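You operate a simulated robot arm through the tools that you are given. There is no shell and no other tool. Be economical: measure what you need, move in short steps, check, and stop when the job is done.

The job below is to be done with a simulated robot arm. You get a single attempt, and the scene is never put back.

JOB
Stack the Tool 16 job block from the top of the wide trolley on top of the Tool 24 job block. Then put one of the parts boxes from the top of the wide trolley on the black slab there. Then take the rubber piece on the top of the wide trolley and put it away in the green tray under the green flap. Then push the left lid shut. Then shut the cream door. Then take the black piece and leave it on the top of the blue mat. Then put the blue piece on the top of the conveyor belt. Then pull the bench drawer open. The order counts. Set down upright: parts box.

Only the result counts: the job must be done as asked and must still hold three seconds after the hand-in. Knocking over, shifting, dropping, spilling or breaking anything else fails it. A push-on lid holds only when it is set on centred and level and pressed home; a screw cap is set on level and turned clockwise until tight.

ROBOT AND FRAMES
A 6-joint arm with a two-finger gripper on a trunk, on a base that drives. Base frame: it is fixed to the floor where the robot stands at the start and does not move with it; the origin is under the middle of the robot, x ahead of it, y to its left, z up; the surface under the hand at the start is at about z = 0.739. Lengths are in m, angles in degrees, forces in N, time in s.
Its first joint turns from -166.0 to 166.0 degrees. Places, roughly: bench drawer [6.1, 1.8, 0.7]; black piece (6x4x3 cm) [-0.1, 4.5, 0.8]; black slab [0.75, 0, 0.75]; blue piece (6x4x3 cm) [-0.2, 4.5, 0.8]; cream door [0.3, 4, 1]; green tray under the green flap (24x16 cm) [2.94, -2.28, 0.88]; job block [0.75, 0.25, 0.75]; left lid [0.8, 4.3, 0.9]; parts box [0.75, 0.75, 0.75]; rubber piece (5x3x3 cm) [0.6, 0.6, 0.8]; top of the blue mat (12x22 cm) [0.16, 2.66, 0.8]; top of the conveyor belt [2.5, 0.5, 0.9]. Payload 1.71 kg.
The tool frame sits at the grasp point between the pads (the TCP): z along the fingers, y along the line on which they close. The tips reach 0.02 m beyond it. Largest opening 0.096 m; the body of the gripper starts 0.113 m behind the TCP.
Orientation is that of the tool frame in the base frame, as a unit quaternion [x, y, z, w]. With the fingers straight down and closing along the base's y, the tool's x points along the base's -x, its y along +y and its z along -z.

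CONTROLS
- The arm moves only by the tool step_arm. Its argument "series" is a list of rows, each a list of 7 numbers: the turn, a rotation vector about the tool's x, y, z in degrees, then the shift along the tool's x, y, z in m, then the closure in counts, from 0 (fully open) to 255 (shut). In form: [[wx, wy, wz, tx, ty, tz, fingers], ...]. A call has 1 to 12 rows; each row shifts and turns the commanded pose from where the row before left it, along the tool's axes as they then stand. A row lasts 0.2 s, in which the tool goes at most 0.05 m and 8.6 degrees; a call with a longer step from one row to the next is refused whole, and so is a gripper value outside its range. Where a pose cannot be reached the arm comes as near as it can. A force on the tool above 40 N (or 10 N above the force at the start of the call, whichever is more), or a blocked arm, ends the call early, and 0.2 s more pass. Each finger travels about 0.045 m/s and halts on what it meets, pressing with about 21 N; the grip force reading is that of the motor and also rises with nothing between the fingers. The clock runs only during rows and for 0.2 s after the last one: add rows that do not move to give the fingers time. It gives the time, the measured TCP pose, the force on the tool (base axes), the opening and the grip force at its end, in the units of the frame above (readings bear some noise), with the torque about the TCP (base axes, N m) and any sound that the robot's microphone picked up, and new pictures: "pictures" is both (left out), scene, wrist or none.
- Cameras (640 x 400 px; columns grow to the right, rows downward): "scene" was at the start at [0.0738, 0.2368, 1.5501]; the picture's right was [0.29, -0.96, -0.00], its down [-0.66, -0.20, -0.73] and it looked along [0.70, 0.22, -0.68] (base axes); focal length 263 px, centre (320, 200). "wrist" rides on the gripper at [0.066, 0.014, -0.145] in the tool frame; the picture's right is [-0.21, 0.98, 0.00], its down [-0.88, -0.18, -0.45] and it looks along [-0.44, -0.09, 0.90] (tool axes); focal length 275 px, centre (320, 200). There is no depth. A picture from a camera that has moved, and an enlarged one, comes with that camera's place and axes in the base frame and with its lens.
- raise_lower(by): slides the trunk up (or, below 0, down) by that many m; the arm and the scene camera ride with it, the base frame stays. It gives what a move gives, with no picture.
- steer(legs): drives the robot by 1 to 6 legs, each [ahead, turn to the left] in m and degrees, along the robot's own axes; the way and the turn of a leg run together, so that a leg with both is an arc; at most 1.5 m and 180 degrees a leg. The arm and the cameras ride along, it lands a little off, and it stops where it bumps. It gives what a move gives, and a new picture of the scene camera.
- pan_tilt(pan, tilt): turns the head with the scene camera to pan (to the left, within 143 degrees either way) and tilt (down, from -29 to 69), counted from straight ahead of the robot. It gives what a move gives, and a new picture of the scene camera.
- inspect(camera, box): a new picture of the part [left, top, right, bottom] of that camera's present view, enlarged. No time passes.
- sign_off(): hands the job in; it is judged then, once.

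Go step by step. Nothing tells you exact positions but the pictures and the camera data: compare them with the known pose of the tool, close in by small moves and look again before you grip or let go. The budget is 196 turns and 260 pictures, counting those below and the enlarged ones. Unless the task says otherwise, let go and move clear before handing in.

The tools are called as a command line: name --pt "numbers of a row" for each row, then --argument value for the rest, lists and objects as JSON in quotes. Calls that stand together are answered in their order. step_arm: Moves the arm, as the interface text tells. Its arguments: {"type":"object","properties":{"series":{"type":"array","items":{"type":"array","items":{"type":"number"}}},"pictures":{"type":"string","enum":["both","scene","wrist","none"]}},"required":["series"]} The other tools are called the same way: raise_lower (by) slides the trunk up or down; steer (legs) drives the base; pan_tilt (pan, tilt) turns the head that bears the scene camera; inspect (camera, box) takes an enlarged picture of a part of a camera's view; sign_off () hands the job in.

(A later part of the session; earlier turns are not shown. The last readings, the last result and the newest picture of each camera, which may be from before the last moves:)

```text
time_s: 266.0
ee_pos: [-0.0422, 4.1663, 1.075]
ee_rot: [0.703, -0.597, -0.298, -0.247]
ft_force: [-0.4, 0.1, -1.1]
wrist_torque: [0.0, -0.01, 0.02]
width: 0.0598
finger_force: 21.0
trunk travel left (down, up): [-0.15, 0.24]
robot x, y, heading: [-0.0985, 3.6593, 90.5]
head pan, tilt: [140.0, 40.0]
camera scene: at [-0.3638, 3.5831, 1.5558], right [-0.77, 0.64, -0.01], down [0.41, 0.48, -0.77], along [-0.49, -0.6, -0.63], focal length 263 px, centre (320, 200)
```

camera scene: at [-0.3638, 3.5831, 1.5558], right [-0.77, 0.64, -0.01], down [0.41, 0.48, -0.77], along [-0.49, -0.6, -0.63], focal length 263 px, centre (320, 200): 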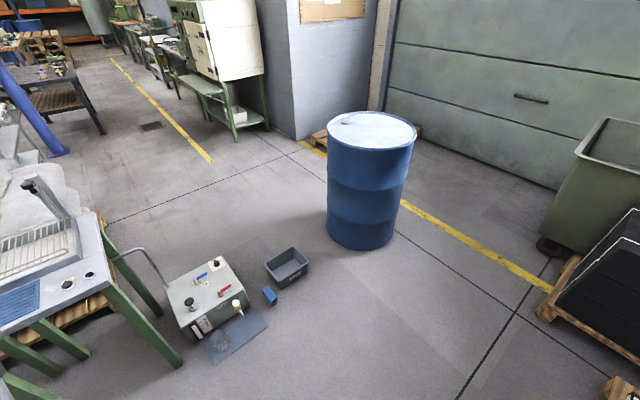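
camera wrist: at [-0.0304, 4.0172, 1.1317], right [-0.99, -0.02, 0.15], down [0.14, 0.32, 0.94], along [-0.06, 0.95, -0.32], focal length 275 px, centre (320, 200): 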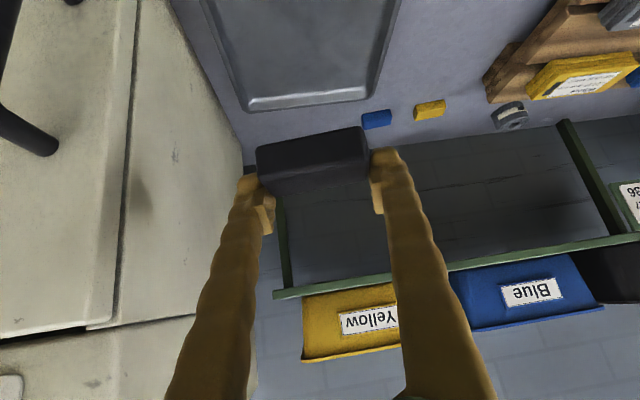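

Piece is secure. I back up, turn right, and face the table with the blue mat.

steer --legs '[[-0.25, 0], [0, -90], [0.3, 0], [0, -90]]'

pan_tilt --pan -10 --tilt 45

```text
time_s: 282.2
ee_pos: [0.1498, 2.8975, 1.0748]
ee_rot: [0.596, 0.704, -0.247, 0.298]
ft_force: [0.6, -0.9, -0.2]
wrist_torque: [0.0, 0.0, -0.01]
width: 0.0591
finger_force: 21.2
trunk travel left (down, up): [-0.15, 0.24]
robot x, y, heading: [0.2023, 3.4066, -89.1]
head pan, tilt: [140.0, 40.0]
camera scene: at [0.4664, 3.4869, 1.5558], right [0.78, -0.63, -0.01], down [-0.41, -0.49, -0.77], along [0.48, 0.6, -0.63], focal length 263 px, centre (320, 200)
```

scene: 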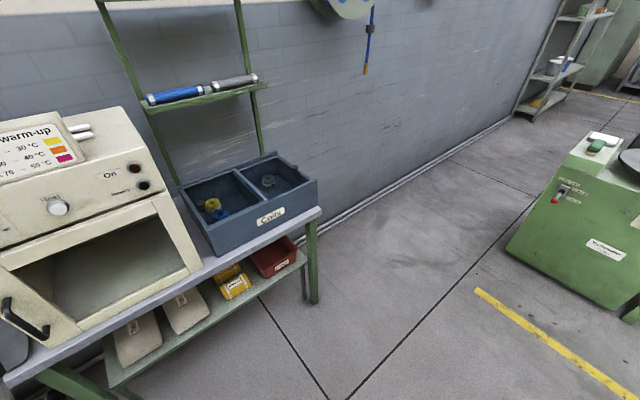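

```text
time_s: 284.6
ee_pos: [0.149, 2.9258, 1.0878]
ee_rot: [0.592, 0.7, -0.256, 0.306]
ft_force: [0.2, -0.1, -1.8]
wrist_torque: [-0.05, 0.01, 0.03]
width: 0.0591
finger_force: 20.9
trunk travel left (down, up): [-0.15, 0.24]
robot x, y, heading: [0.2046, 3.41, -88.9]
head pan, tilt: [-10.0, 45.0]
camera scene: at [0.3993, 3.3752, 1.5475], right [-0.99, 0.16, 0.0], down [0.11, 0.69, -0.71], along [-0.11, -0.7, -0.7], focal length 263 px, centre (320, 200)
```

scene: 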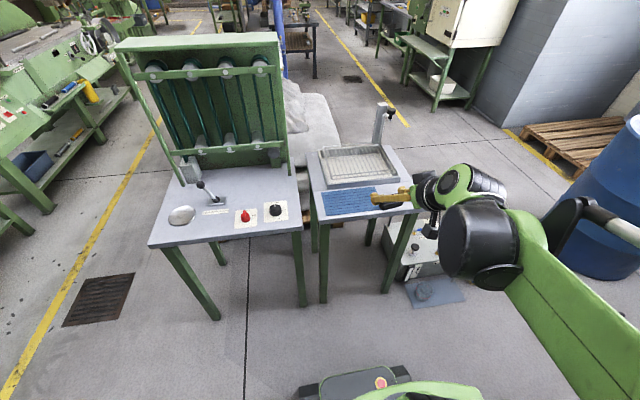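

The blue mat is centred at about (0.155, 2.66). I move the piece toward it along the tool axis.

step_arm --pt "0 1.4 0 0 0 0 255" --pt "0 0 0 -0.004 -0.005 0.043 255" --pt "0 0 0 -0.004 -0.005 0.043 255" --pt "0 0 0 -0.004 -0.005 0.043 255" --pt "0 0 0 -0.004 -0.005 0.043 255" --pt "0 0 0 -0.004 -0.005 0.043 255" --pt "0 0 0 -0.004 -0.005 0.043 255" --pt "0 0 0 -0.004 -0.005 0.03 255" --pt "0 0 0 0 0 0 255" --pt "0 0 0 0 0 0 255" --pictures "both"

inspect --camera "scene" --box '[280, 130, 440, 240]'

```text
time_s: 286.8
ee_pos: [0.1532, 2.687, 0.8978]
ee_rot: [0.596, 0.706, -0.245, 0.294]
ft_force: [0.4, 0.1, -0.1]
wrist_torque: [0.01, -0.01, 0.06]
width: 0.059
finger_force: 20.5
trunk travel left (down, up): [-0.15, 0.24]
robot x, y, heading: [0.204, 3.4121, -89.0]
head pan, tilt: [-10.0, 45.0]
camera scene: at [0.3998, 3.3401, 1.5463], right [-0.99, 0.16, 0.0], down [0.11, 0.71, -0.7], along [-0.11, -0.69, -0.72], focal length 263 px, centre (320, 200)
camera wrist: at [0.1419, 2.8365, 0.9559], right [0.99, 0.02, 0.15], down [-0.14, -0.33, 0.93], along [0.07, -0.94, -0.33], focal length 275 px, centre (320, 200)
```

scene: 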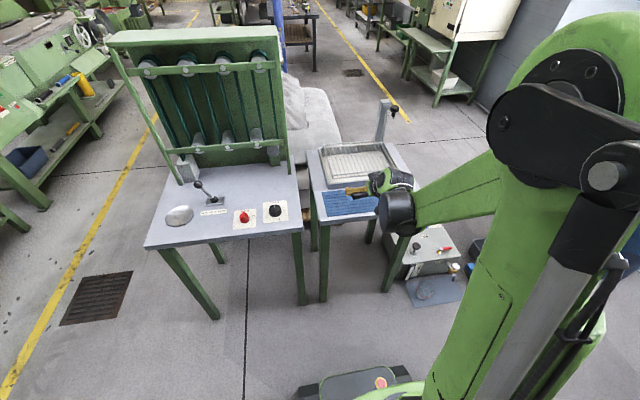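
wrist: 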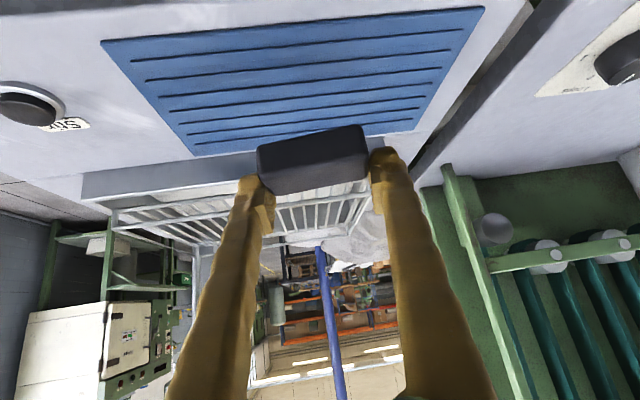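

```text
3.64 times, centred on (360, 185) of scene
camera zoom: at [0.3998, 3.3401, 1.5463], right [-0.99, 0.16, 0.0], down [0.11, 0.71, -0.7], along [-0.11, -0.69, -0.72], focal length 957 px, centre (174, 254)
```

zoom: 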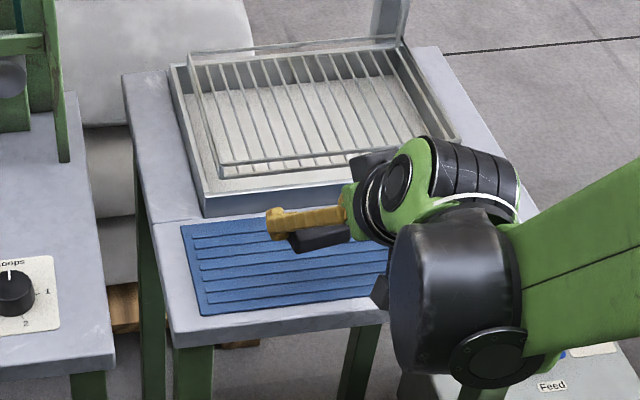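

Mat spans y 2.58–2.715 and x 0.05–0.27. I position over its centre and lower.

step_arm --pt "0 0 0 0.006 0 0.031 255" --pt "0 0 0 0.0065 0 0.031 255" --pt "0 0 0 0 0 0 255" --pt "0 0 0 0 0 0 255" --pictures "wrist"

inspect --camera "scene" --box '[280, 130, 440, 240]'

```text
time_s: 287.8
ee_pos: [0.159, 2.6519, 0.8453]
ee_rot: [0.597, 0.705, -0.246, 0.294]
ft_force: [0.5, -0.6, -1.1]
wrist_torque: [0.03, 0.02, -0.05]
width: 0.0593
finger_force: 21.2
trunk travel left (down, up): [-0.15, 0.24]
robot x, y, heading: [0.206, 3.4106, -89.1]
head pan, tilt: [-10.0, 45.0]
camera wrist: at [0.1484, 2.8014, 0.903], right [0.99, 0.02, 0.15], down [-0.14, -0.33, 0.93], along [0.07, -0.94, -0.33], focal length 275 px, centre (320, 200)
```

wrist: 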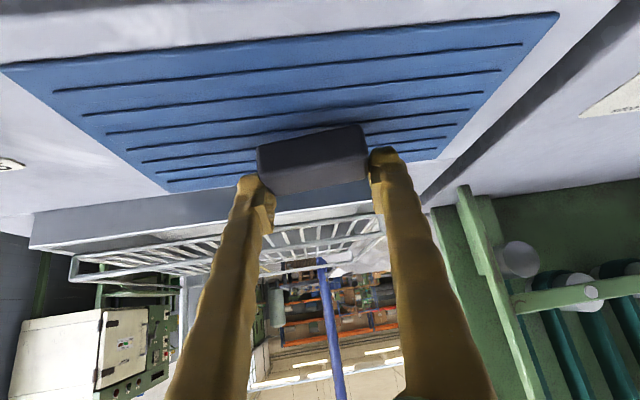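

```text
3.64 times, centred on (360, 185) of scene
camera zoom: at [0.3999, 3.3403, 1.5463], right [-0.99, 0.16, 0.0], down [0.11, 0.71, -0.7], along [-0.11, -0.69, -0.72], focal length 957 px, centre (174, 254)
```

zoom: 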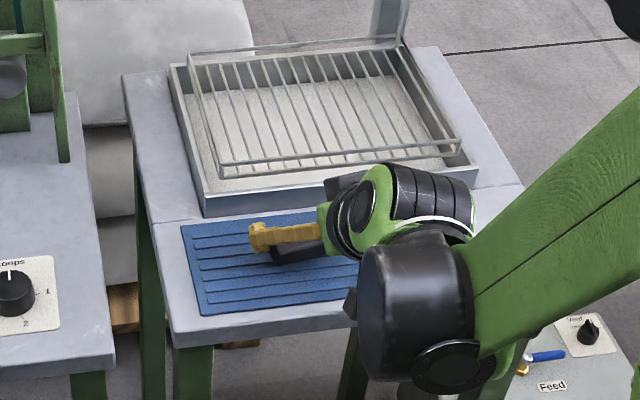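

Centred over the mat. I lower in small steps until contact.

step_arm --pt "0 0 0 0.0035 0 0.0035 255" --pt "0 0 0 0.0028 0 0.0028 255" --pt "0 0 0 0.002 0 0.002 255" --pt "0 0 0 0.0014 0 0.0014 255" --pt "0 0 0 0 0 0 255" --pictures "none"

```text
time_s: 289.0
ee_pos: [0.1593, 2.6526, 0.8334]
ee_rot: [0.597, 0.705, -0.245, 0.294]
ft_force: [-0.6, -4.6, 22.7]
wrist_torque: [0.35, -0.61, -0.13]
width: 0.059
finger_force: 21.2
trunk travel left (down, up): [-0.15, 0.24]
robot x, y, heading: [0.2034, 3.4101, -88.9]
head pan, tilt: [-10.0, 45.0]
```

Contact. I release and withdraw along the tool axis.

step_arm --pt "0 0 0 -0.0005 0 -0.0005 255" --pt "0 0 0 0 0 0 150" --pt "0 0 0 0 0 0 40" --pt "0 0 0 0 0 0 40" --pt "0 0 0 -0.005 0 -0.02 40" --pt "0 0 0 0 0 -0.04 40" --pt "0 0 0 0 0 -0.045 40" --pt "0 0 0 0 0 -0.045 40" --pt "0 0 0 0 0 -0.045 40" --pt "0 0 0 0 0 0 40" --pictures "both"

inspect --camera "scene" --box '[280, 130, 440, 240]'

```text
time_s: 291.2
ee_pos: [0.1358, 2.7843, 0.9726]
ee_rot: [0.597, 0.705, -0.245, 0.294]
ft_force: [0.3, -0.3, -0.6]
wrist_torque: [-0.06, 0.02, -0.02]
width: 0.081
finger_force: 0.0
trunk travel left (down, up): [-0.15, 0.24]
robot x, y, heading: [0.2039, 3.4122, -88.7]
head pan, tilt: [-10.0, 45.0]
camera scene: at [0.3999, 3.3413, 1.5463], right [-0.99, 0.16, 0.0], down [0.11, 0.71, -0.7], along [-0.11, -0.69, -0.72], focal length 263 px, centre (320, 200)
camera wrist: at [0.1251, 2.9342, 1.0307], right [0.99, 0.02, 0.15], down [-0.14, -0.33, 0.93], along [0.07, -0.94, -0.33], focal length 275 px, centre (320, 200)
```

scene: 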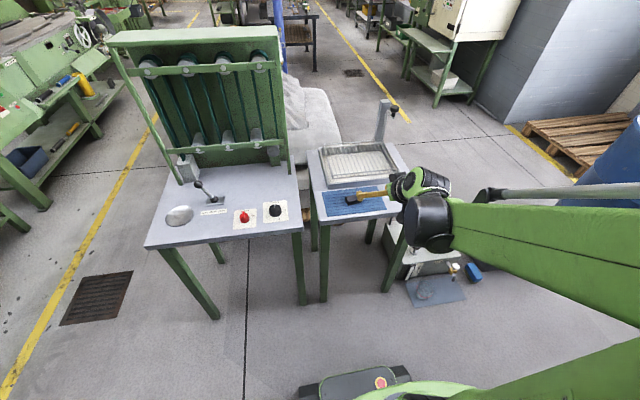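
wrist: 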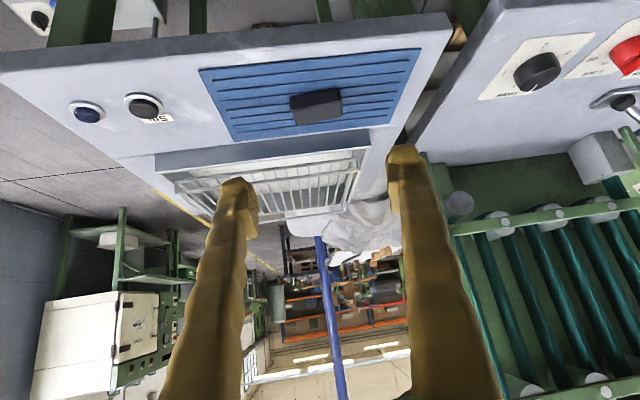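

```text
3.64 times, centred on (360, 185) of scene
camera zoom: at [0.3999, 3.3413, 1.5463], right [-0.99, 0.16, 0.0], down [0.11, 0.71, -0.7], along [-0.11, -0.69, -0.72], focal length 957 px, centre (174, 254)
```

zoom: 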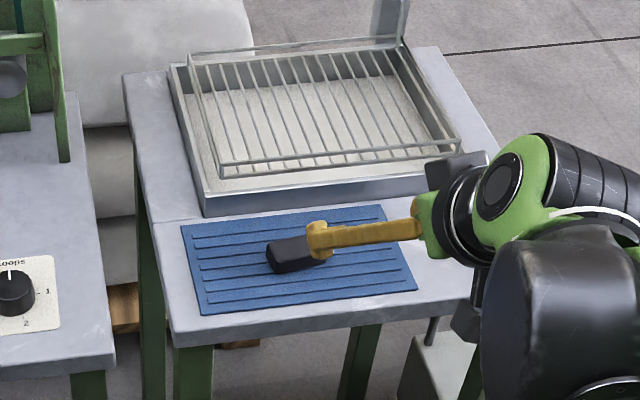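

The black piece sits squarely on the mat. I tuck the arm and return to the bench for the blue piece.

step_arm --pt "0 0 0 0.01 0 -0.045 40" --pt "0 0 0 0.01 0 -0.045 40" --pt "0 0 0 0.01 0 -0.045 40" --pt "0 0 0 0.01 0 -0.045 40" --pictures "none"

steer --legs '[[0, -90.5], [0.4, 0], [0, -90], [0.24, 0]]'

pan_tilt --pan -10 --tilt 30

```text
time_s: 292.2
ee_pos: [0.1096, 2.942, 1.0742]
ee_rot: [0.597, 0.704, -0.247, 0.295]
ft_force: [-0.4, 0.2, -0.1]
wrist_torque: [-0.02, 0.01, 0.05]
width: 0.0812
finger_force: 0.0
trunk travel left (down, up): [-0.15, 0.24]
robot x, y, heading: [0.2029, 3.4101, -89.1]
head pan, tilt: [-10.0, 45.0]
```

```text
time_s: 309.0
ee_pos: [-0.1046, 4.1195, 1.0702]
ee_rot: [0.706, -0.597, -0.293, -0.244]
ft_force: [0.3, -0.3, 0.2]
wrist_torque: [-0.01, -0.04, 0.01]
width: 0.081
finger_force: 0.0
trunk travel left (down, up): [-0.15, 0.24]
robot x, y, heading: [-0.196, 3.6443, 90.8]
head pan, tilt: [-10.0, 45.0]
camera scene: at [-0.3969, 3.7131, 1.5465], right [0.99, -0.16, 0.0], down [-0.11, -0.71, -0.7], along [0.11, 0.69, -0.72], focal length 263 px, centre (320, 200)
```

scene: 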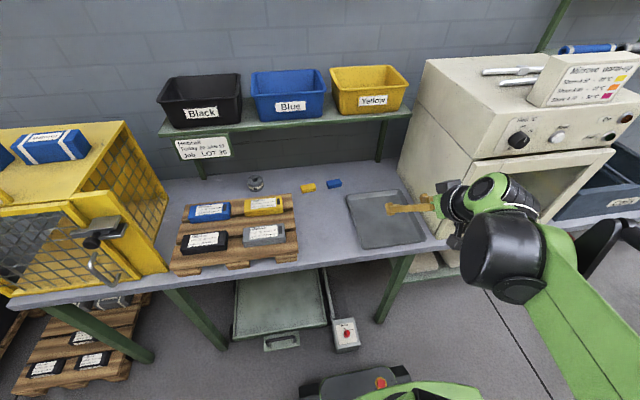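

```text
time_s: 309.7
ee_pos: [-0.1059, 4.1135, 1.0725]
ee_rot: [0.706, -0.596, -0.295, -0.246]
ft_force: [-0.2, 0.6, -0.4]
wrist_torque: [-0.1, 0.04, 0.09]
width: 0.0809
finger_force: 0.2
trunk travel left (down, up): [-0.15, 0.24]
robot x, y, heading: [-0.1999, 3.6426, 91.0]
head pan, tilt: [-10.0, 30.0]
camera scene: at [-0.3955, 3.7296, 1.5686], right [0.99, -0.16, 0.0], down [-0.08, -0.51, -0.86], along [0.14, 0.85, -0.52], focal length 263 px, centre (320, 200)
```

scene: 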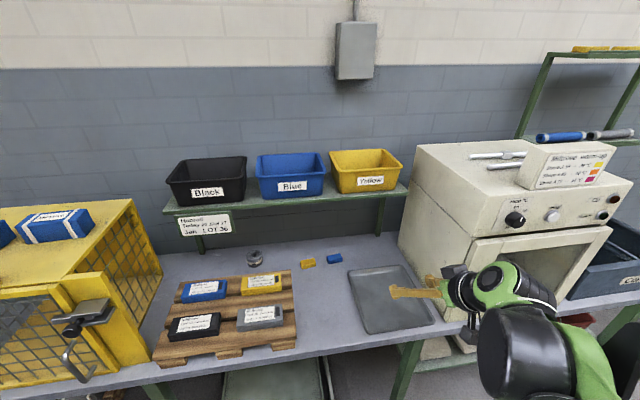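

Blue piece at about (−0.205, 4.495). I approach it with the same 45° pitch.

step_arm --pt "0 0 0 -0.0126 0.0039 0.0416 40" --pt "0 0 0 -0.0126 0.0039 0.0416 40" --pt "0 0 0 -0.0126 0.0039 0.0416 40" --pt "0 0 0 -0.0126 0.0039 0.0416 40" --pt "0 0 0 -0.0126 0.0039 0.0416 40" --pt "0 0 0 -0.0126 0.0039 0.0416 40" --pt "0 0 0 -0.0126 0.0039 0.0416 40" --pt "0 0 0 -0.0126 0.0039 0.0416 40" --pt "0 0 0 0 0 0 40" --pt "0 0 0 0 0 0 40" --pictures "wrist"

```text
time_s: 311.9
ee_pos: [-0.1886, 4.4041, 0.9148]
ee_rot: [0.705, -0.595, -0.296, -0.248]
ft_force: [-0.1, -0.5, -0.4]
wrist_torque: [0.03, 0.0, 0.0]
width: 0.0808
finger_force: 0.1
trunk travel left (down, up): [-0.15, 0.24]
robot x, y, heading: [-0.2014, 3.6454, 90.8]
head pan, tilt: [-10.0, 30.0]
camera wrist: at [-0.1757, 4.2548, 0.9693], right [-0.99, -0.02, 0.15], down [0.13, 0.33, 0.94], along [-0.07, 0.95, -0.32], focal length 275 px, centre (320, 200)
```

wrist: 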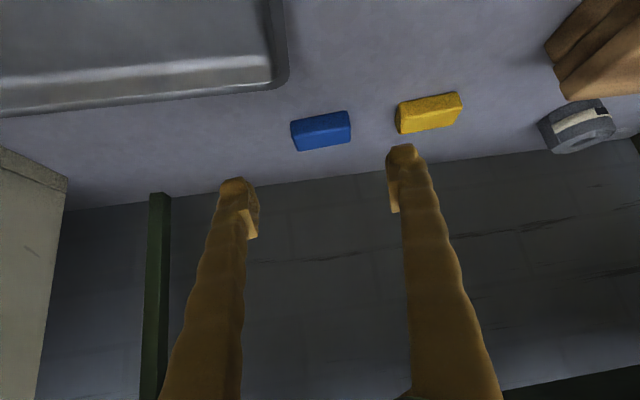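

step_arm --pt "0 0 0 -0.001 0 0.035 40" --pt "0 0 0 -0.001 0 0.035 40" --pt "0 0 0 -0.001 0 0.032 40" --pt "0 0 0 -0.001 0 0.026 40" --pt "0 0 0 0 0 0 40" --pt "0 0 0 0 0 0 40" --pictures "wrist"

```text
time_s: 313.3
ee_pos: [-0.204, 4.4976, 0.8267]
ee_rot: [0.704, -0.595, -0.296, -0.248]
ft_force: [0.7, 0.2, 0.5]
wrist_torque: [0.01, 0.05, -0.01]
width: 0.081
finger_force: 0.1
trunk travel left (down, up): [-0.15, 0.24]
robot x, y, heading: [-0.1961, 3.6431, 90.7]
head pan, tilt: [-10.0, 30.0]
camera wrist: at [-0.1917, 4.3479, 0.8833], right [-0.99, -0.02, 0.15], down [0.13, 0.33, 0.94], along [-0.07, 0.95, -0.32], focal length 275 px, centre (320, 200)
```

wrist: 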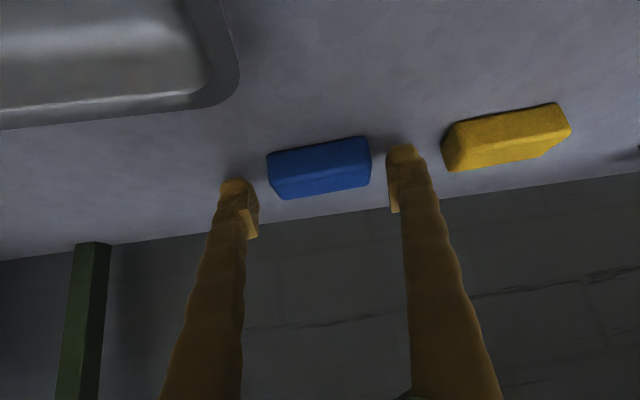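

The fingers straddle the blue piece. I close, lift and draw back.

step_arm --pt "0 0 0 -0.005 0 0.005 40" --pt "0 0 0 0 0 0 255" --pt "0 0 0 0 0 0 255" --pt "0 0 0 0 0 0 255" --pt "0 0 0 0 0 0 255" --pt "0 0 0 -0.0215 0 -0.021 255" --pt "0 0 0 0.009 0 -0.044 255" --pt "0 0 0 0.009 0 -0.044 255" --pt "0 0 0 0.009 0 -0.044 255" --pt "0 0 0 0.009 0 -0.044 255" --pt "0 0 0 0.009 0 -0.044 255" --pt "0 0 0 0.009 0 -0.044 255" --pictures "wrist"

```text
time_s: 315.9
ee_pos: [-0.1665, 4.2788, 1.0073]
ee_rot: [0.704, -0.595, -0.296, -0.249]
ft_force: [0.7, -0.6, -0.4]
wrist_torque: [0.02, 0.02, 0.04]
width: 0.0592
finger_force: 20.9
trunk travel left (down, up): [-0.15, 0.24]
robot x, y, heading: [-0.2026, 3.6432, 90.8]
head pan, tilt: [-10.0, 30.0]
camera wrist: at [-0.1541, 4.1297, 1.0619], right [-0.99, -0.02, 0.15], down [0.13, 0.32, 0.94], along [-0.07, 0.95, -0.32], focal length 275 px, centre (320, 200)
```

wrist: 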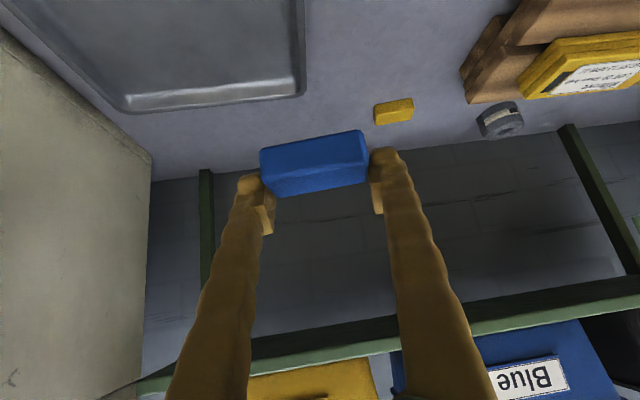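

Blue piece held. I tuck the arm and drive out of the corridor toward the conveyor machine.

step_arm --pt "0 0 0 0.009 0 -0.044 255" --pt "0 0 0 0.009 0 -0.044 255" --pt "0 0 0 0.009 0 -0.044 255" --pt "0 0 0 0.009 0 -0.044 255" --pictures "none"

steer --legs '[[-0.22, 0], [0, -91], [1.45, 0], [0.2, 0], [0, -90]]'

pan_tilt --pan 25 --tilt 25

```text
time_s: 316.9
ee_pos: [-0.1406, 4.1297, 1.1045]
ee_rot: [0.704, -0.595, -0.297, -0.249]
ft_force: [0.9, 0.2, -0.9]
wrist_torque: [-0.01, 0.01, 0.02]
width: 0.0592
finger_force: 20.7
trunk travel left (down, up): [-0.15, 0.24]
robot x, y, heading: [-0.1968, 3.6462, 90.6]
head pan, tilt: [-10.0, 30.0]
```

```text
time_s: 341.8
ee_pos: [1.3831, 2.936, 1.1023]
ee_rot: [0.597, 0.703, -0.248, 0.295]
ft_force: [-0.4, -0.1, -0.8]
wrist_torque: [-0.02, 0.01, -0.02]
width: 0.059
finger_force: 21.0
trunk travel left (down, up): [-0.15, 0.24]
robot x, y, heading: [1.4468, 3.4231, -89.6]
head pan, tilt: [-10.0, 30.0]
camera scene: at [1.6408, 3.374, 1.57], right [-0.99, 0.16, 0.0], down [0.08, 0.49, -0.87], along [-0.14, -0.86, -0.5], focal length 263 px, centre (320, 200)
```

scene: 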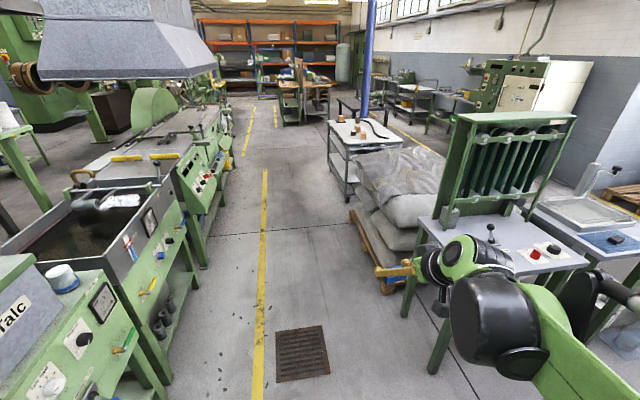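

```text
time_s: 342.8
ee_pos: [1.3835, 2.9377, 1.1035]
ee_rot: [0.597, 0.703, -0.249, 0.296]
ft_force: [-1.0, 0.0, 0.7]
wrist_torque: [0.04, -0.05, 0.05]
width: 0.0588
finger_force: 20.8
trunk travel left (down, up): [-0.15, 0.24]
robot x, y, heading: [1.4508, 3.4265, -89.7]
head pan, tilt: [25.0, 25.0]
camera scene: at [1.6951, 3.3843, 1.5781], right [-0.9, -0.43, 0.0], down [-0.18, 0.38, -0.91], along [0.39, -0.82, -0.42], focal length 263 px, centre (320, 200)
```

scene: 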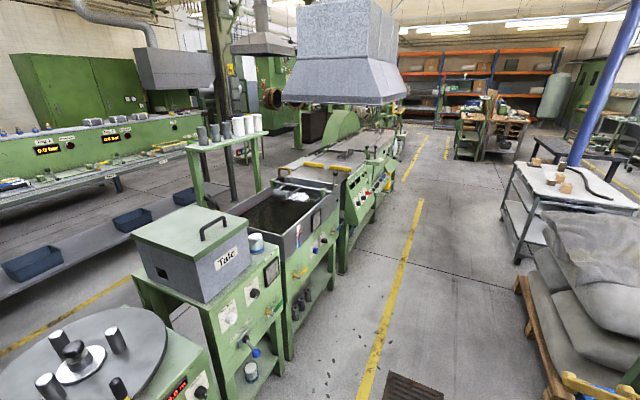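

Aisle is clear. I drive down to y≈0.5 and turn to face the conveyor.

steer --legs '[[1.45, 0], [1.45, 0], [0, 89.5]]'

pan_tilt --pan 0 --tilt 30

```text
time_s: 368.0
ee_pos: [1.9934, 0.4731, 1.1009]
ee_rot: [-0.087, 0.919, 0.038, 0.383]
ft_force: [0.2, -0.1, -1.1]
wrist_torque: [0.01, -0.02, 0.0]
width: 0.0587
finger_force: 20.8
trunk travel left (down, up): [-0.15, 0.24]
robot x, y, heading: [1.4965, 0.5224, 2.2]
head pan, tilt: [25.0, 25.0]
camera scene: at [1.5661, 0.7733, 1.5768], right [0.45, -0.89, -0.01], down [-0.39, -0.19, -0.9], along [0.8, 0.41, -0.44], focal length 263 px, centre (320, 200)
```

scene: 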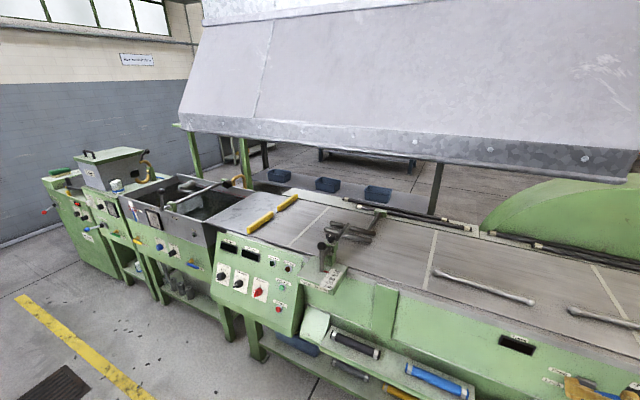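

```text
time_s: 368.9
ee_pos: [1.9969, 0.4743, 1.0997]
ee_rot: [-0.087, 0.92, 0.038, 0.381]
ft_force: [1.2, -0.3, -1.3]
wrist_torque: [-0.03, 0.04, 0.0]
width: 0.0588
finger_force: 21.3
trunk travel left (down, up): [-0.15, 0.24]
robot x, y, heading: [1.4973, 0.5175, 2.1]
head pan, tilt: [0.0, 30.0]
camera scene: at [1.5782, 0.7351, 1.5685], right [0.04, -1.0, 0.0], down [-0.52, -0.02, -0.86], along [0.86, 0.03, -0.52], focal length 263 px, centre (320, 200)
```

scene: 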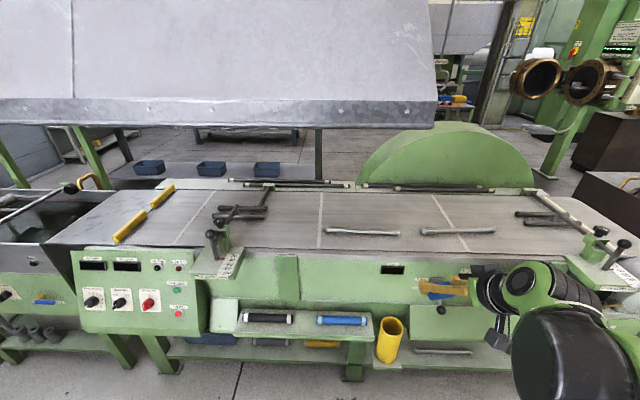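

The belt is the grey surface at x 2.34–2.77, with the hood overhead for y>0.5. I shift right to y≈0.25, out from under the hood, and move closer.

steer --legs '[[0, -92], [0.3, 0], [0, 90], [0.24, 0]]'

pan_tilt --pan 5 --tilt 32

```text
time_s: 385.2
ee_pos: [2.1996, 0.1543, 1.1123]
ee_rot: [-0.069, 0.916, 0.03, 0.395]
ft_force: [0.5, -0.6, -0.6]
wrist_torque: [0.0, -0.08, 0.01]
width: 0.0588
finger_force: 21.1
trunk travel left (down, up): [-0.15, 0.24]
robot x, y, heading: [1.7346, 0.2235, -0.3]
head pan, tilt: [0.0, 30.0]
camera scene: at [1.7756, 0.4327, 1.5705], right [-0.01, -1.0, 0.0], down [-0.49, 0.0, -0.87], along [0.87, -0.01, -0.49], focal length 263 px, centre (320, 200)
```

scene: 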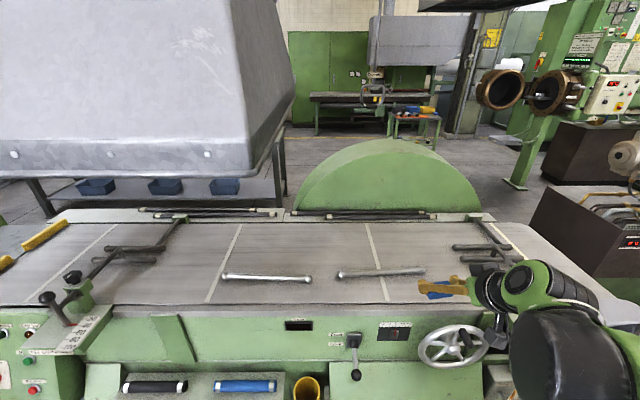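

```text
time_s: 385.8
ee_pos: [2.2306, 0.1538, 1.0989]
ee_rot: [-0.069, 0.921, 0.031, 0.383]
ft_force: [2.5, 0.2, -1.2]
wrist_torque: [0.03, 0.24, 0.08]
width: 0.059
finger_force: 21.3
trunk travel left (down, up): [-0.15, 0.24]
robot x, y, heading: [1.7364, 0.2199, -0.3]
head pan, tilt: [5.0, 32.0]
camera scene: at [1.8265, 0.4402, 1.5652], right [0.08, -1.0, 0.0], down [-0.55, -0.04, -0.84], along [0.83, 0.07, -0.55], focal length 263 px, centre (320, 200)
```

scene: 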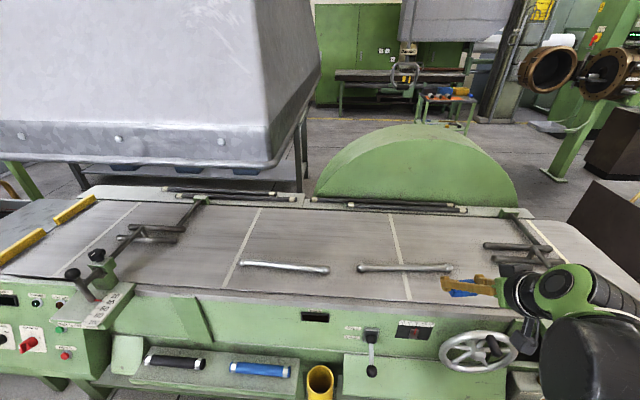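

I carry the piece over the belt behind the two metal bars, aiming for about (2.57, 0.17).

step_arm --pt "0 0 0 -0.0184 -0.0045 0.0414 255" --pt "0 0 0 -0.0184 -0.0045 0.0414 255" --pt "0 0 0 -0.0184 -0.0045 0.0414 255" --pt "0 0 0 -0.0184 -0.0045 0.0414 255" --pt "0 0 0 -0.0184 -0.0045 0.0414 255" --pt "0 0 0 -0.0184 -0.0045 0.0414 255" --pt "0 0 0 -0.0184 -0.0045 0.0414 255" --pt "0 0 0 -0.0184 -0.0045 0.0414 255" --pt "0 0 0 0 0 0 255" --pt "0 0 0 0 0 0 255" --pictures "both"

```text
time_s: 388.0
ee_pos: [2.5569, 0.1718, 0.9811]
ee_rot: [-0.07, 0.918, 0.031, 0.389]
ft_force: [-0.4, 0.4, 0.3]
wrist_torque: [0.03, -0.02, -0.05]
width: 0.0589
finger_force: 20.8
trunk travel left (down, up): [-0.15, 0.24]
robot x, y, heading: [1.7367, 0.2221, -0.4]
head pan, tilt: [5.0, 32.0]
camera scene: at [1.8195, 0.4403, 1.5656], right [0.08, -1.0, 0.0], down [-0.54, -0.04, -0.84], along [0.84, 0.07, -0.54], focal length 263 px, centre (320, 200)
camera wrist: at [2.4079, 0.1625, 1.0355], right [-0.01, 0.99, 0.15], down [0.32, -0.14, 0.94], along [0.95, 0.05, -0.31], focal length 275 px, centre (320, 200)
```

scene: 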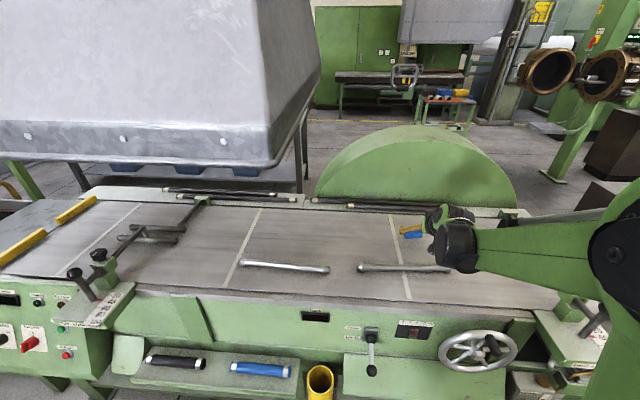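
wrist: 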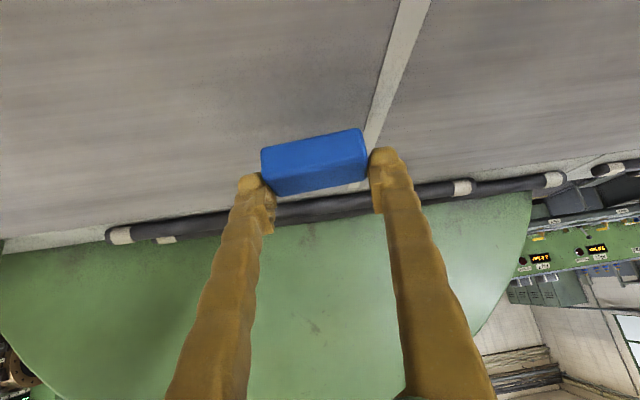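

Over clear belt. I lower in steps to contact.

step_arm --pt "0 0 0 0.014 0 0.014 255" --pt "0 0 0 0.01 0 0.01 255" --pt "0 0 0 0.003 0 0.003 255" --pt "0 0 0 0 0 0 255" --pictures "none"

inspect --camera "scene" --box '[340, 190, 500, 300]'

```text
time_s: 388.8
ee_pos: [2.5412, 0.172, 0.9594]
ee_rot: [-0.069, 0.914, 0.03, 0.398]
ft_force: [-1.4, 0.0, -0.4]
wrist_torque: [0.01, 0.03, -0.02]
width: 0.0595
finger_force: 21.0
trunk travel left (down, up): [-0.15, 0.24]
robot x, y, heading: [1.7364, 0.2204, -0.5]
head pan, tilt: [5.0, 32.0]
stopped in row 3: the force on the tool passed its limit at 47 N (the readings are from after the stop); the commanded pose is now the measured one
```

```text
3.64 times, centred on (420, 245) of scene
camera zoom: at [1.8155, 0.4406, 1.5657], right [0.08, -1.0, 0.0], down [-0.54, -0.04, -0.84], along [0.84, 0.07, -0.54], focal length 957 px, centre (-44, 36)
```

zoom: 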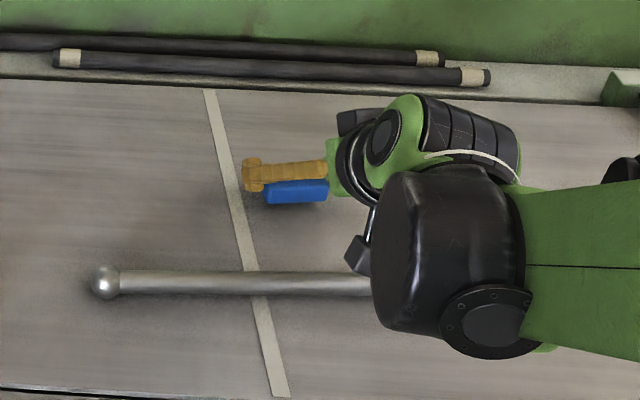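

Contact came at TCP z≈0.955. I re-level the pitch, step forward a little, and lower gently.

step_arm --pt "0 1.5 0 0 0 0 255" --pt "0 0 0 -0.01 0 0.01 255" --pt "0 0 0 0 0 0 255" --pt "0 0 0 0.0014 0 0.0014 255" --pt "0 0 0 0.0014 0 0.0014 255" --pt "0 0 0 0 0 0 255" --pictures "both"

```text
time_s: 390.2
ee_pos: [2.5588, 0.172, 0.9525]
ee_rot: [-0.069, 0.92, 0.029, 0.385]
ft_force: [0.3, -0.6, 0.0]
wrist_torque: [-0.01, -0.01, 0.0]
width: 0.0592
finger_force: 21.0
trunk travel left (down, up): [-0.15, 0.24]
robot x, y, heading: [1.7361, 0.2192, -0.6]
head pan, tilt: [5.0, 32.0]
camera scene: at [1.8203, 0.4404, 1.5656], right [0.08, -1.0, 0.0], down [-0.54, -0.04, -0.84], along [0.84, 0.07, -0.54], focal length 263 px, centre (320, 200)
camera wrist: at [2.411, 0.1643, 1.0092], right [0.0, 0.99, 0.15], down [0.32, -0.14, 0.94], along [0.95, 0.05, -0.32], focal length 275 px, centre (320, 200)
```

scene: 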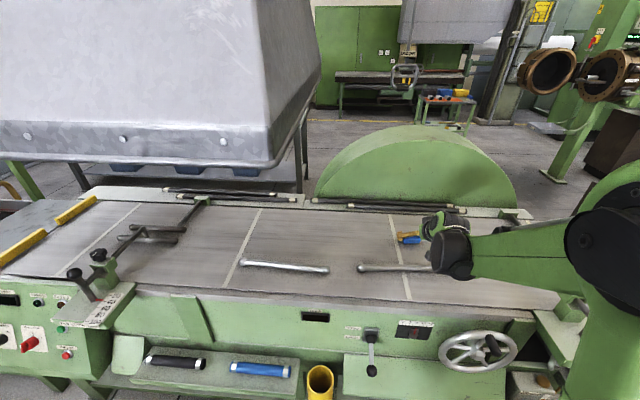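
wrist: 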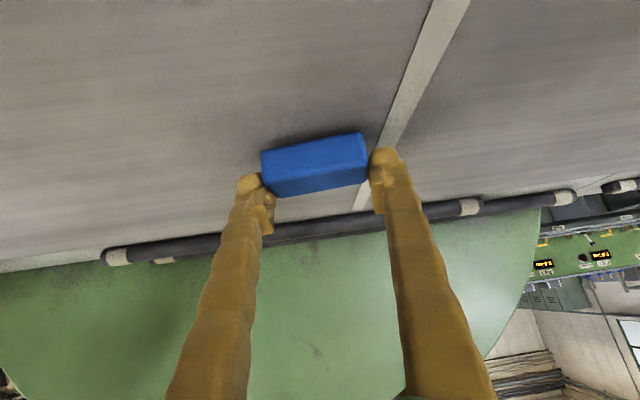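

step_arm --pt "0 0 0 0.0014 0 0.0014 255" --pt "0 0 0 0.001 0 0.001 255" --pt "0 0 0 0 0 0 255" --pictures "none"

```text
time_s: 391.0
ee_pos: [2.5606, 0.1737, 0.9494]
ee_rot: [-0.07, 0.92, 0.029, 0.385]
ft_force: [0.7, 1.0, -0.2]
wrist_torque: [0.02, -0.01, 0.04]
width: 0.0592
finger_force: 20.9
trunk travel left (down, up): [-0.15, 0.24]
robot x, y, heading: [1.735, 0.22, -0.5]
head pan, tilt: [5.0, 32.0]
```

step_arm --pt "0 0 0 0.0014 0 0.0014 255" --pt "0 0 0 0.0014 0 0.0014 255" --pt "0 0 0 0.0014 0 0.0014 255" --pt "0 0 0 0 0 0 255" --pictures "none"

```text
time_s: 391.8
ee_pos: [2.5418, 0.1725, 0.9589]
ee_rot: [-0.069, 0.916, 0.028, 0.395]
ft_force: [-0.3, 0.1, -0.5]
wrist_torque: [-0.02, -0.02, -0.02]
width: 0.0591
finger_force: 21.3
trunk travel left (down, up): [-0.15, 0.24]
robot x, y, heading: [1.735, 0.223, -0.4]
head pan, tilt: [5.0, 32.0]
stopped in row 4: the force on the tool passed its limit at 43 N (the readings are from after the stop); the commanded pose is now the measured one
```

Contact is near TCP z≈0.945. I re-approach with finer steps.

step_arm --pt "0 1.2 0 0 0 0 255" --pt "0 0 0 -0.01 0 0.01 255" --pt "0 0 0 0.0028 0 0.0028 255" --pt "0 0 0 0.002 0 0.002 255" --pt "0 0 0 0.001 0 0.001 255" --pt "0 0 0 0 0 0 255" --pictures "none"

```text
time_s: 393.2
ee_pos: [2.5614, 0.1755, 0.9494]
ee_rot: [-0.069, 0.92, 0.027, 0.384]
ft_force: [0.1, 0.1, -0.7]
wrist_torque: [0.0, -0.03, 0.01]
width: 0.0591
finger_force: 20.7
trunk travel left (down, up): [-0.15, 0.24]
robot x, y, heading: [1.737, 0.2246, -0.4]
head pan, tilt: [5.0, 32.0]
```

step_arm --pt "0 0 0 0.0009 0 0.0009 255" --pt "0 0 0 0.0009 0 0.0009 255" --pt "0 0 0 0 0 0 255" --pictures "none"

```text
time_s: 394.0
ee_pos: [2.5603, 0.1745, 0.9469]
ee_rot: [-0.069, 0.92, 0.029, 0.385]
ft_force: [4.6, -1.2, 18.8]
wrist_torque: [0.16, -0.09, -0.02]
width: 0.059
finger_force: 20.5
trunk travel left (down, up): [-0.15, 0.24]
robot x, y, heading: [1.7368, 0.2215, -0.7]
head pan, tilt: [5.0, 32.0]
```

Contact at 19 N. I release and withdraw.

step_arm --pt "0 0 0 0 0 0 150" --pt "0 0 0 0 0 0 40" --pt "0 0 0 0 0 0 40" --pt "0 0 0 -0.004 0 -0.02 40" --pt "0 0 0 0 0 -0.045 40" --pt "0 0 0 0 0 -0.045 40" --pt "0 0 0 0 0 -0.045 40" --pt "0 0 0 0 0 0 40" --pictures "both"

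inspect --camera "scene" --box '[340, 190, 500, 300]'

```text
time_s: 395.8
ee_pos: [2.4518, 0.1598, 1.0583]
ee_rot: [-0.069, 0.92, 0.028, 0.384]
ft_force: [-1.7, 0.8, 0.4]
wrist_torque: [-0.02, -0.03, -0.02]
width: 0.0809
finger_force: 0.1
trunk travel left (down, up): [-0.15, 0.24]
robot x, y, heading: [1.7343, 0.2196, -0.4]
head pan, tilt: [5.0, 32.0]
camera scene: at [1.819, 0.4405, 1.5656], right [0.08, -1.0, 0.0], down [-0.54, -0.04, -0.84], along [0.84, 0.07, -0.54], focal length 263 px, centre (320, 200)
camera wrist: at [2.304, 0.1512, 1.1145], right [0.0, 0.99, 0.14], down [0.32, -0.13, 0.94], along [0.95, 0.05, -0.32], focal length 275 px, centre (320, 200)
```

scene: 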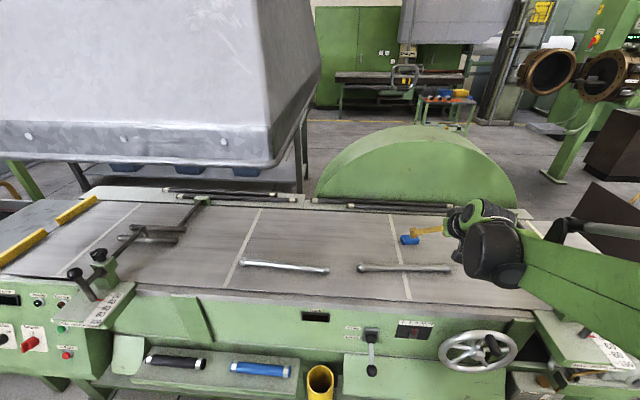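
wrist: 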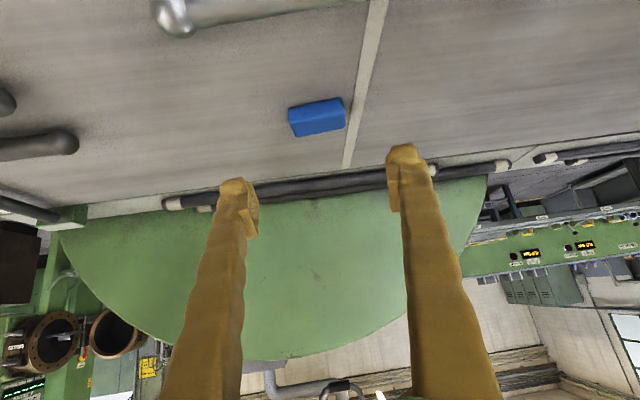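

```text
3.64 times, centred on (420, 245) of scene
camera zoom: at [1.819, 0.4405, 1.5656], right [0.08, -1.0, 0.0], down [-0.54, -0.04, -0.84], along [0.84, 0.07, -0.54], focal length 957 px, centre (-44, 36)
```

zoom: 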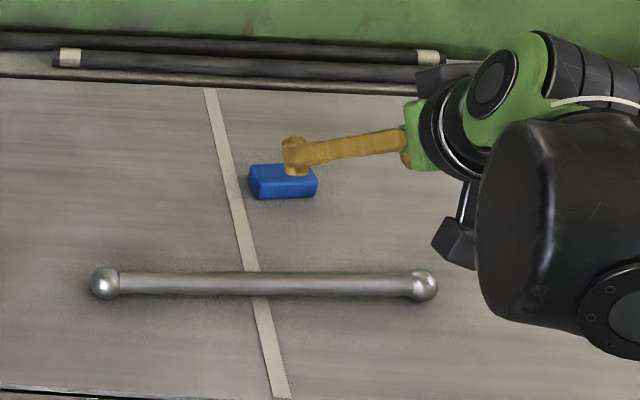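

The blue piece rests on the belt. Next is the bench drawer at (6.1, 1.8), beyond this machine, so I tuck the arm and look at the gap to the right for a route.

step_arm --pt "0 0 0 0.01 0 -0.045 255" --pt "0 0 0 0.01 0 -0.045 255" --pt "0 0 0 0.01 0 -0.045 255" --pt "0 0 0 0.01 0 -0.045 255" --pt "0 0 0 0.01 0 -0.045 255" --pt "0 0 0 0.01 0 -0.045 255" --pictures "none"

steer --legs '[[-0.25, 0], [0, -89], [0.9, 0], [0, 60]]'

pan_tilt --pan 20 --tilt 28

```text
time_s: 397.2
ee_pos: [2.2199, 0.1259, 1.2068]
ee_rot: [-0.07, 0.92, 0.028, 0.384]
ft_force: [0.5, -0.6, -0.4]
wrist_torque: [0.05, -0.01, 0.01]
width: 0.0002
finger_force: 21.1
trunk travel left (down, up): [-0.15, 0.24]
robot x, y, heading: [1.7352, 0.2228, -0.3]
head pan, tilt: [5.0, 32.0]
```

```text
time_s: 415.3
ee_pos: [1.8753, -0.9937, 1.2055]
ee_rot: [0.165, 0.908, -0.07, 0.378]
ft_force: [0.2, 1.0, 0.4]
wrist_torque: [0.02, 0.0, 0.02]
width: 0.0
finger_force: 20.7
trunk travel left (down, up): [-0.15, 0.24]
robot x, y, heading: [1.4931, -0.6743, -29.9]
head pan, tilt: [5.0, 32.0]
camera scene: at [1.675, -0.5232, 1.5656], right [-0.42, -0.91, 0.0], down [-0.49, 0.23, -0.84], along [0.76, -0.35, -0.54], focal length 263 px, centre (320, 200)
```

scene: 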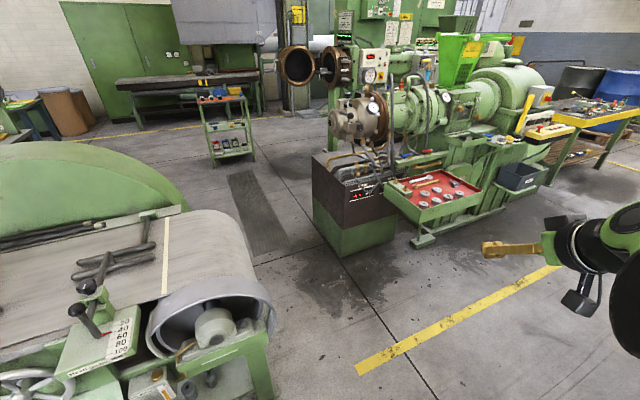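

```text
time_s: 416.1
ee_pos: [1.8636, -0.9883, 1.211]
ee_rot: [0.165, 0.906, -0.072, 0.384]
ft_force: [0.0, -0.2, 0.7]
wrist_torque: [0.03, 0.0, -0.04]
width: 0.0
finger_force: 20.5
trunk travel left (down, up): [-0.15, 0.24]
robot x, y, heading: [1.497, -0.6726, -29.5]
head pan, tilt: [20.0, 28.0]
camera scene: at [1.6525, -0.484, 1.5735], right [-0.17, -0.99, 0.0], down [-0.46, 0.08, -0.89], along [0.87, -0.15, -0.46], focal length 263 px, centre (320, 200)
```

scene: 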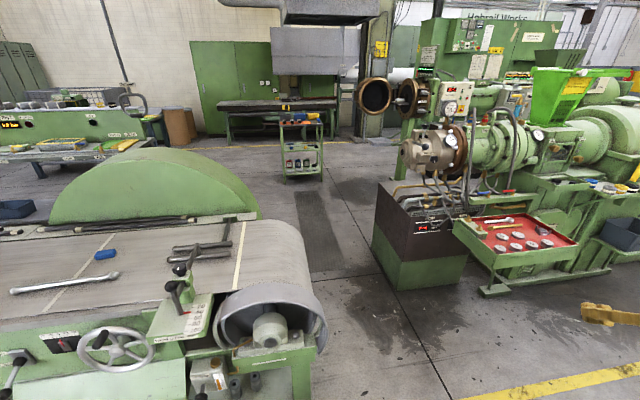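

The gap between the conveyor's end (y≈−0.62) and the brown cabinet (y≈−1.3) seems passable diagonally. I check how far my elbow sticks out to the right first.

pan_tilt --pan -75 --tilt 25

```text
time_s: 417.8
ee_pos: [1.8674, -0.9905, 1.2098]
ee_rot: [0.166, 0.906, -0.073, 0.382]
ft_force: [-0.4, 0.0, 1.1]
wrist_torque: [0.05, 0.02, 0.05]
width: 0.0003
finger_force: 21.2
trunk travel left (down, up): [-0.15, 0.24]
robot x, y, heading: [1.497, -0.6718, -29.5]
head pan, tilt: [-75.0, 25.0]
camera scene: at [1.5725, -0.5762, 1.5777], right [-0.97, 0.25, 0.02], down [0.09, 0.42, -0.9], along [-0.23, -0.87, -0.43], focal length 263 px, centre (320, 200)
```

scene: 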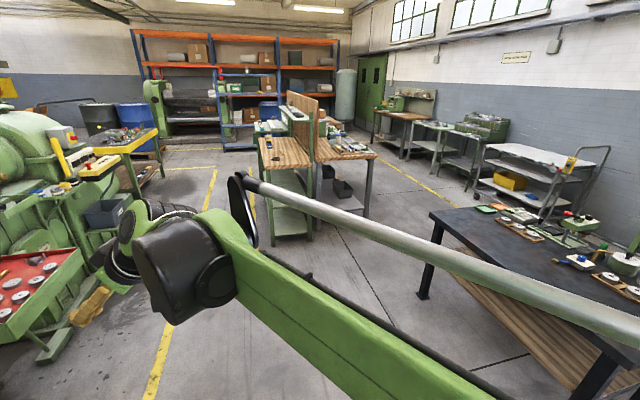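

The elbow stays close to the body. I drive via (1.9, −1.21) and then diagonally through the gap.

steer --legs '[[0, -23.8], [0.67, 0], [0, 65.6]]'

pan_tilt --pan 0 --tilt 40

```text
time_s: 428.8
ee_pos: [2.3726, -1.2098, 1.2115]
ee_rot: [-0.163, 0.905, 0.067, 0.387]
ft_force: [0.0, 0.0, -0.6]
wrist_torque: [0.02, 0.03, 0.01]
width: 0.0003
finger_force: 21.5
trunk travel left (down, up): [-0.15, 0.24]
robot x, y, heading: [1.8957, -1.2203, 11.3]
head pan, tilt: [-75.0, 25.0]
camera scene: at [1.886, -1.0923, 1.5777], right [-0.9, -0.45, 0.01], down [-0.2, 0.38, -0.9], along [0.4, -0.81, -0.43], focal length 263 px, centre (320, 200)
```

scene: 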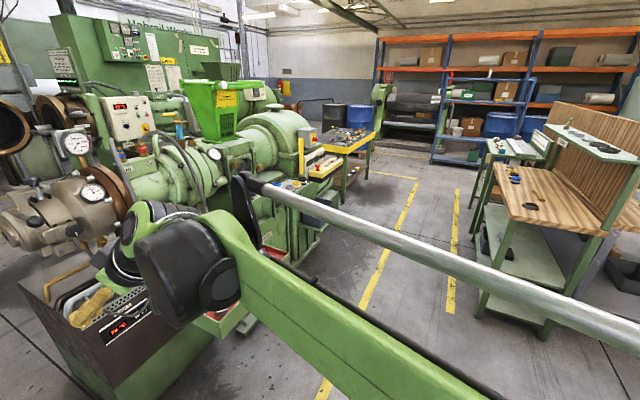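

```text
time_s: 430.3
ee_pos: [2.3425, -1.2171, 1.2245]
ee_rot: [-0.163, 0.9, 0.067, 0.398]
ft_force: [0.1, 0.2, -0.8]
wrist_torque: [0.01, 0.03, 0.02]
width: 0.0002
finger_force: 20.9
trunk travel left (down, up): [-0.15, 0.24]
robot x, y, heading: [1.8881, -1.2196, 11.5]
head pan, tilt: [0.0, 40.0]
camera scene: at [1.8893, -1.0006, 1.5549], right [0.2, -0.98, 0.0], down [-0.62, -0.13, -0.77], along [0.76, 0.15, -0.64], focal length 263 px, centre (320, 200)
```

scene: 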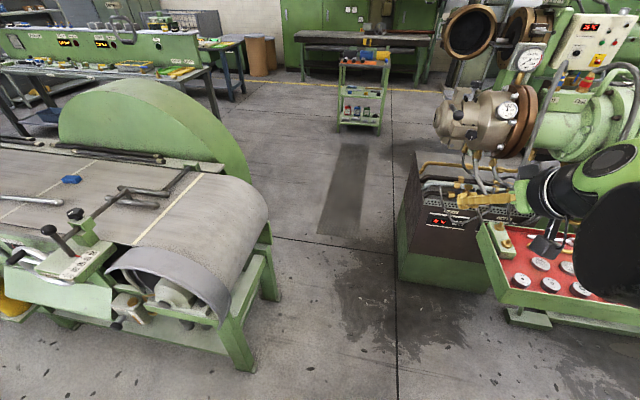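

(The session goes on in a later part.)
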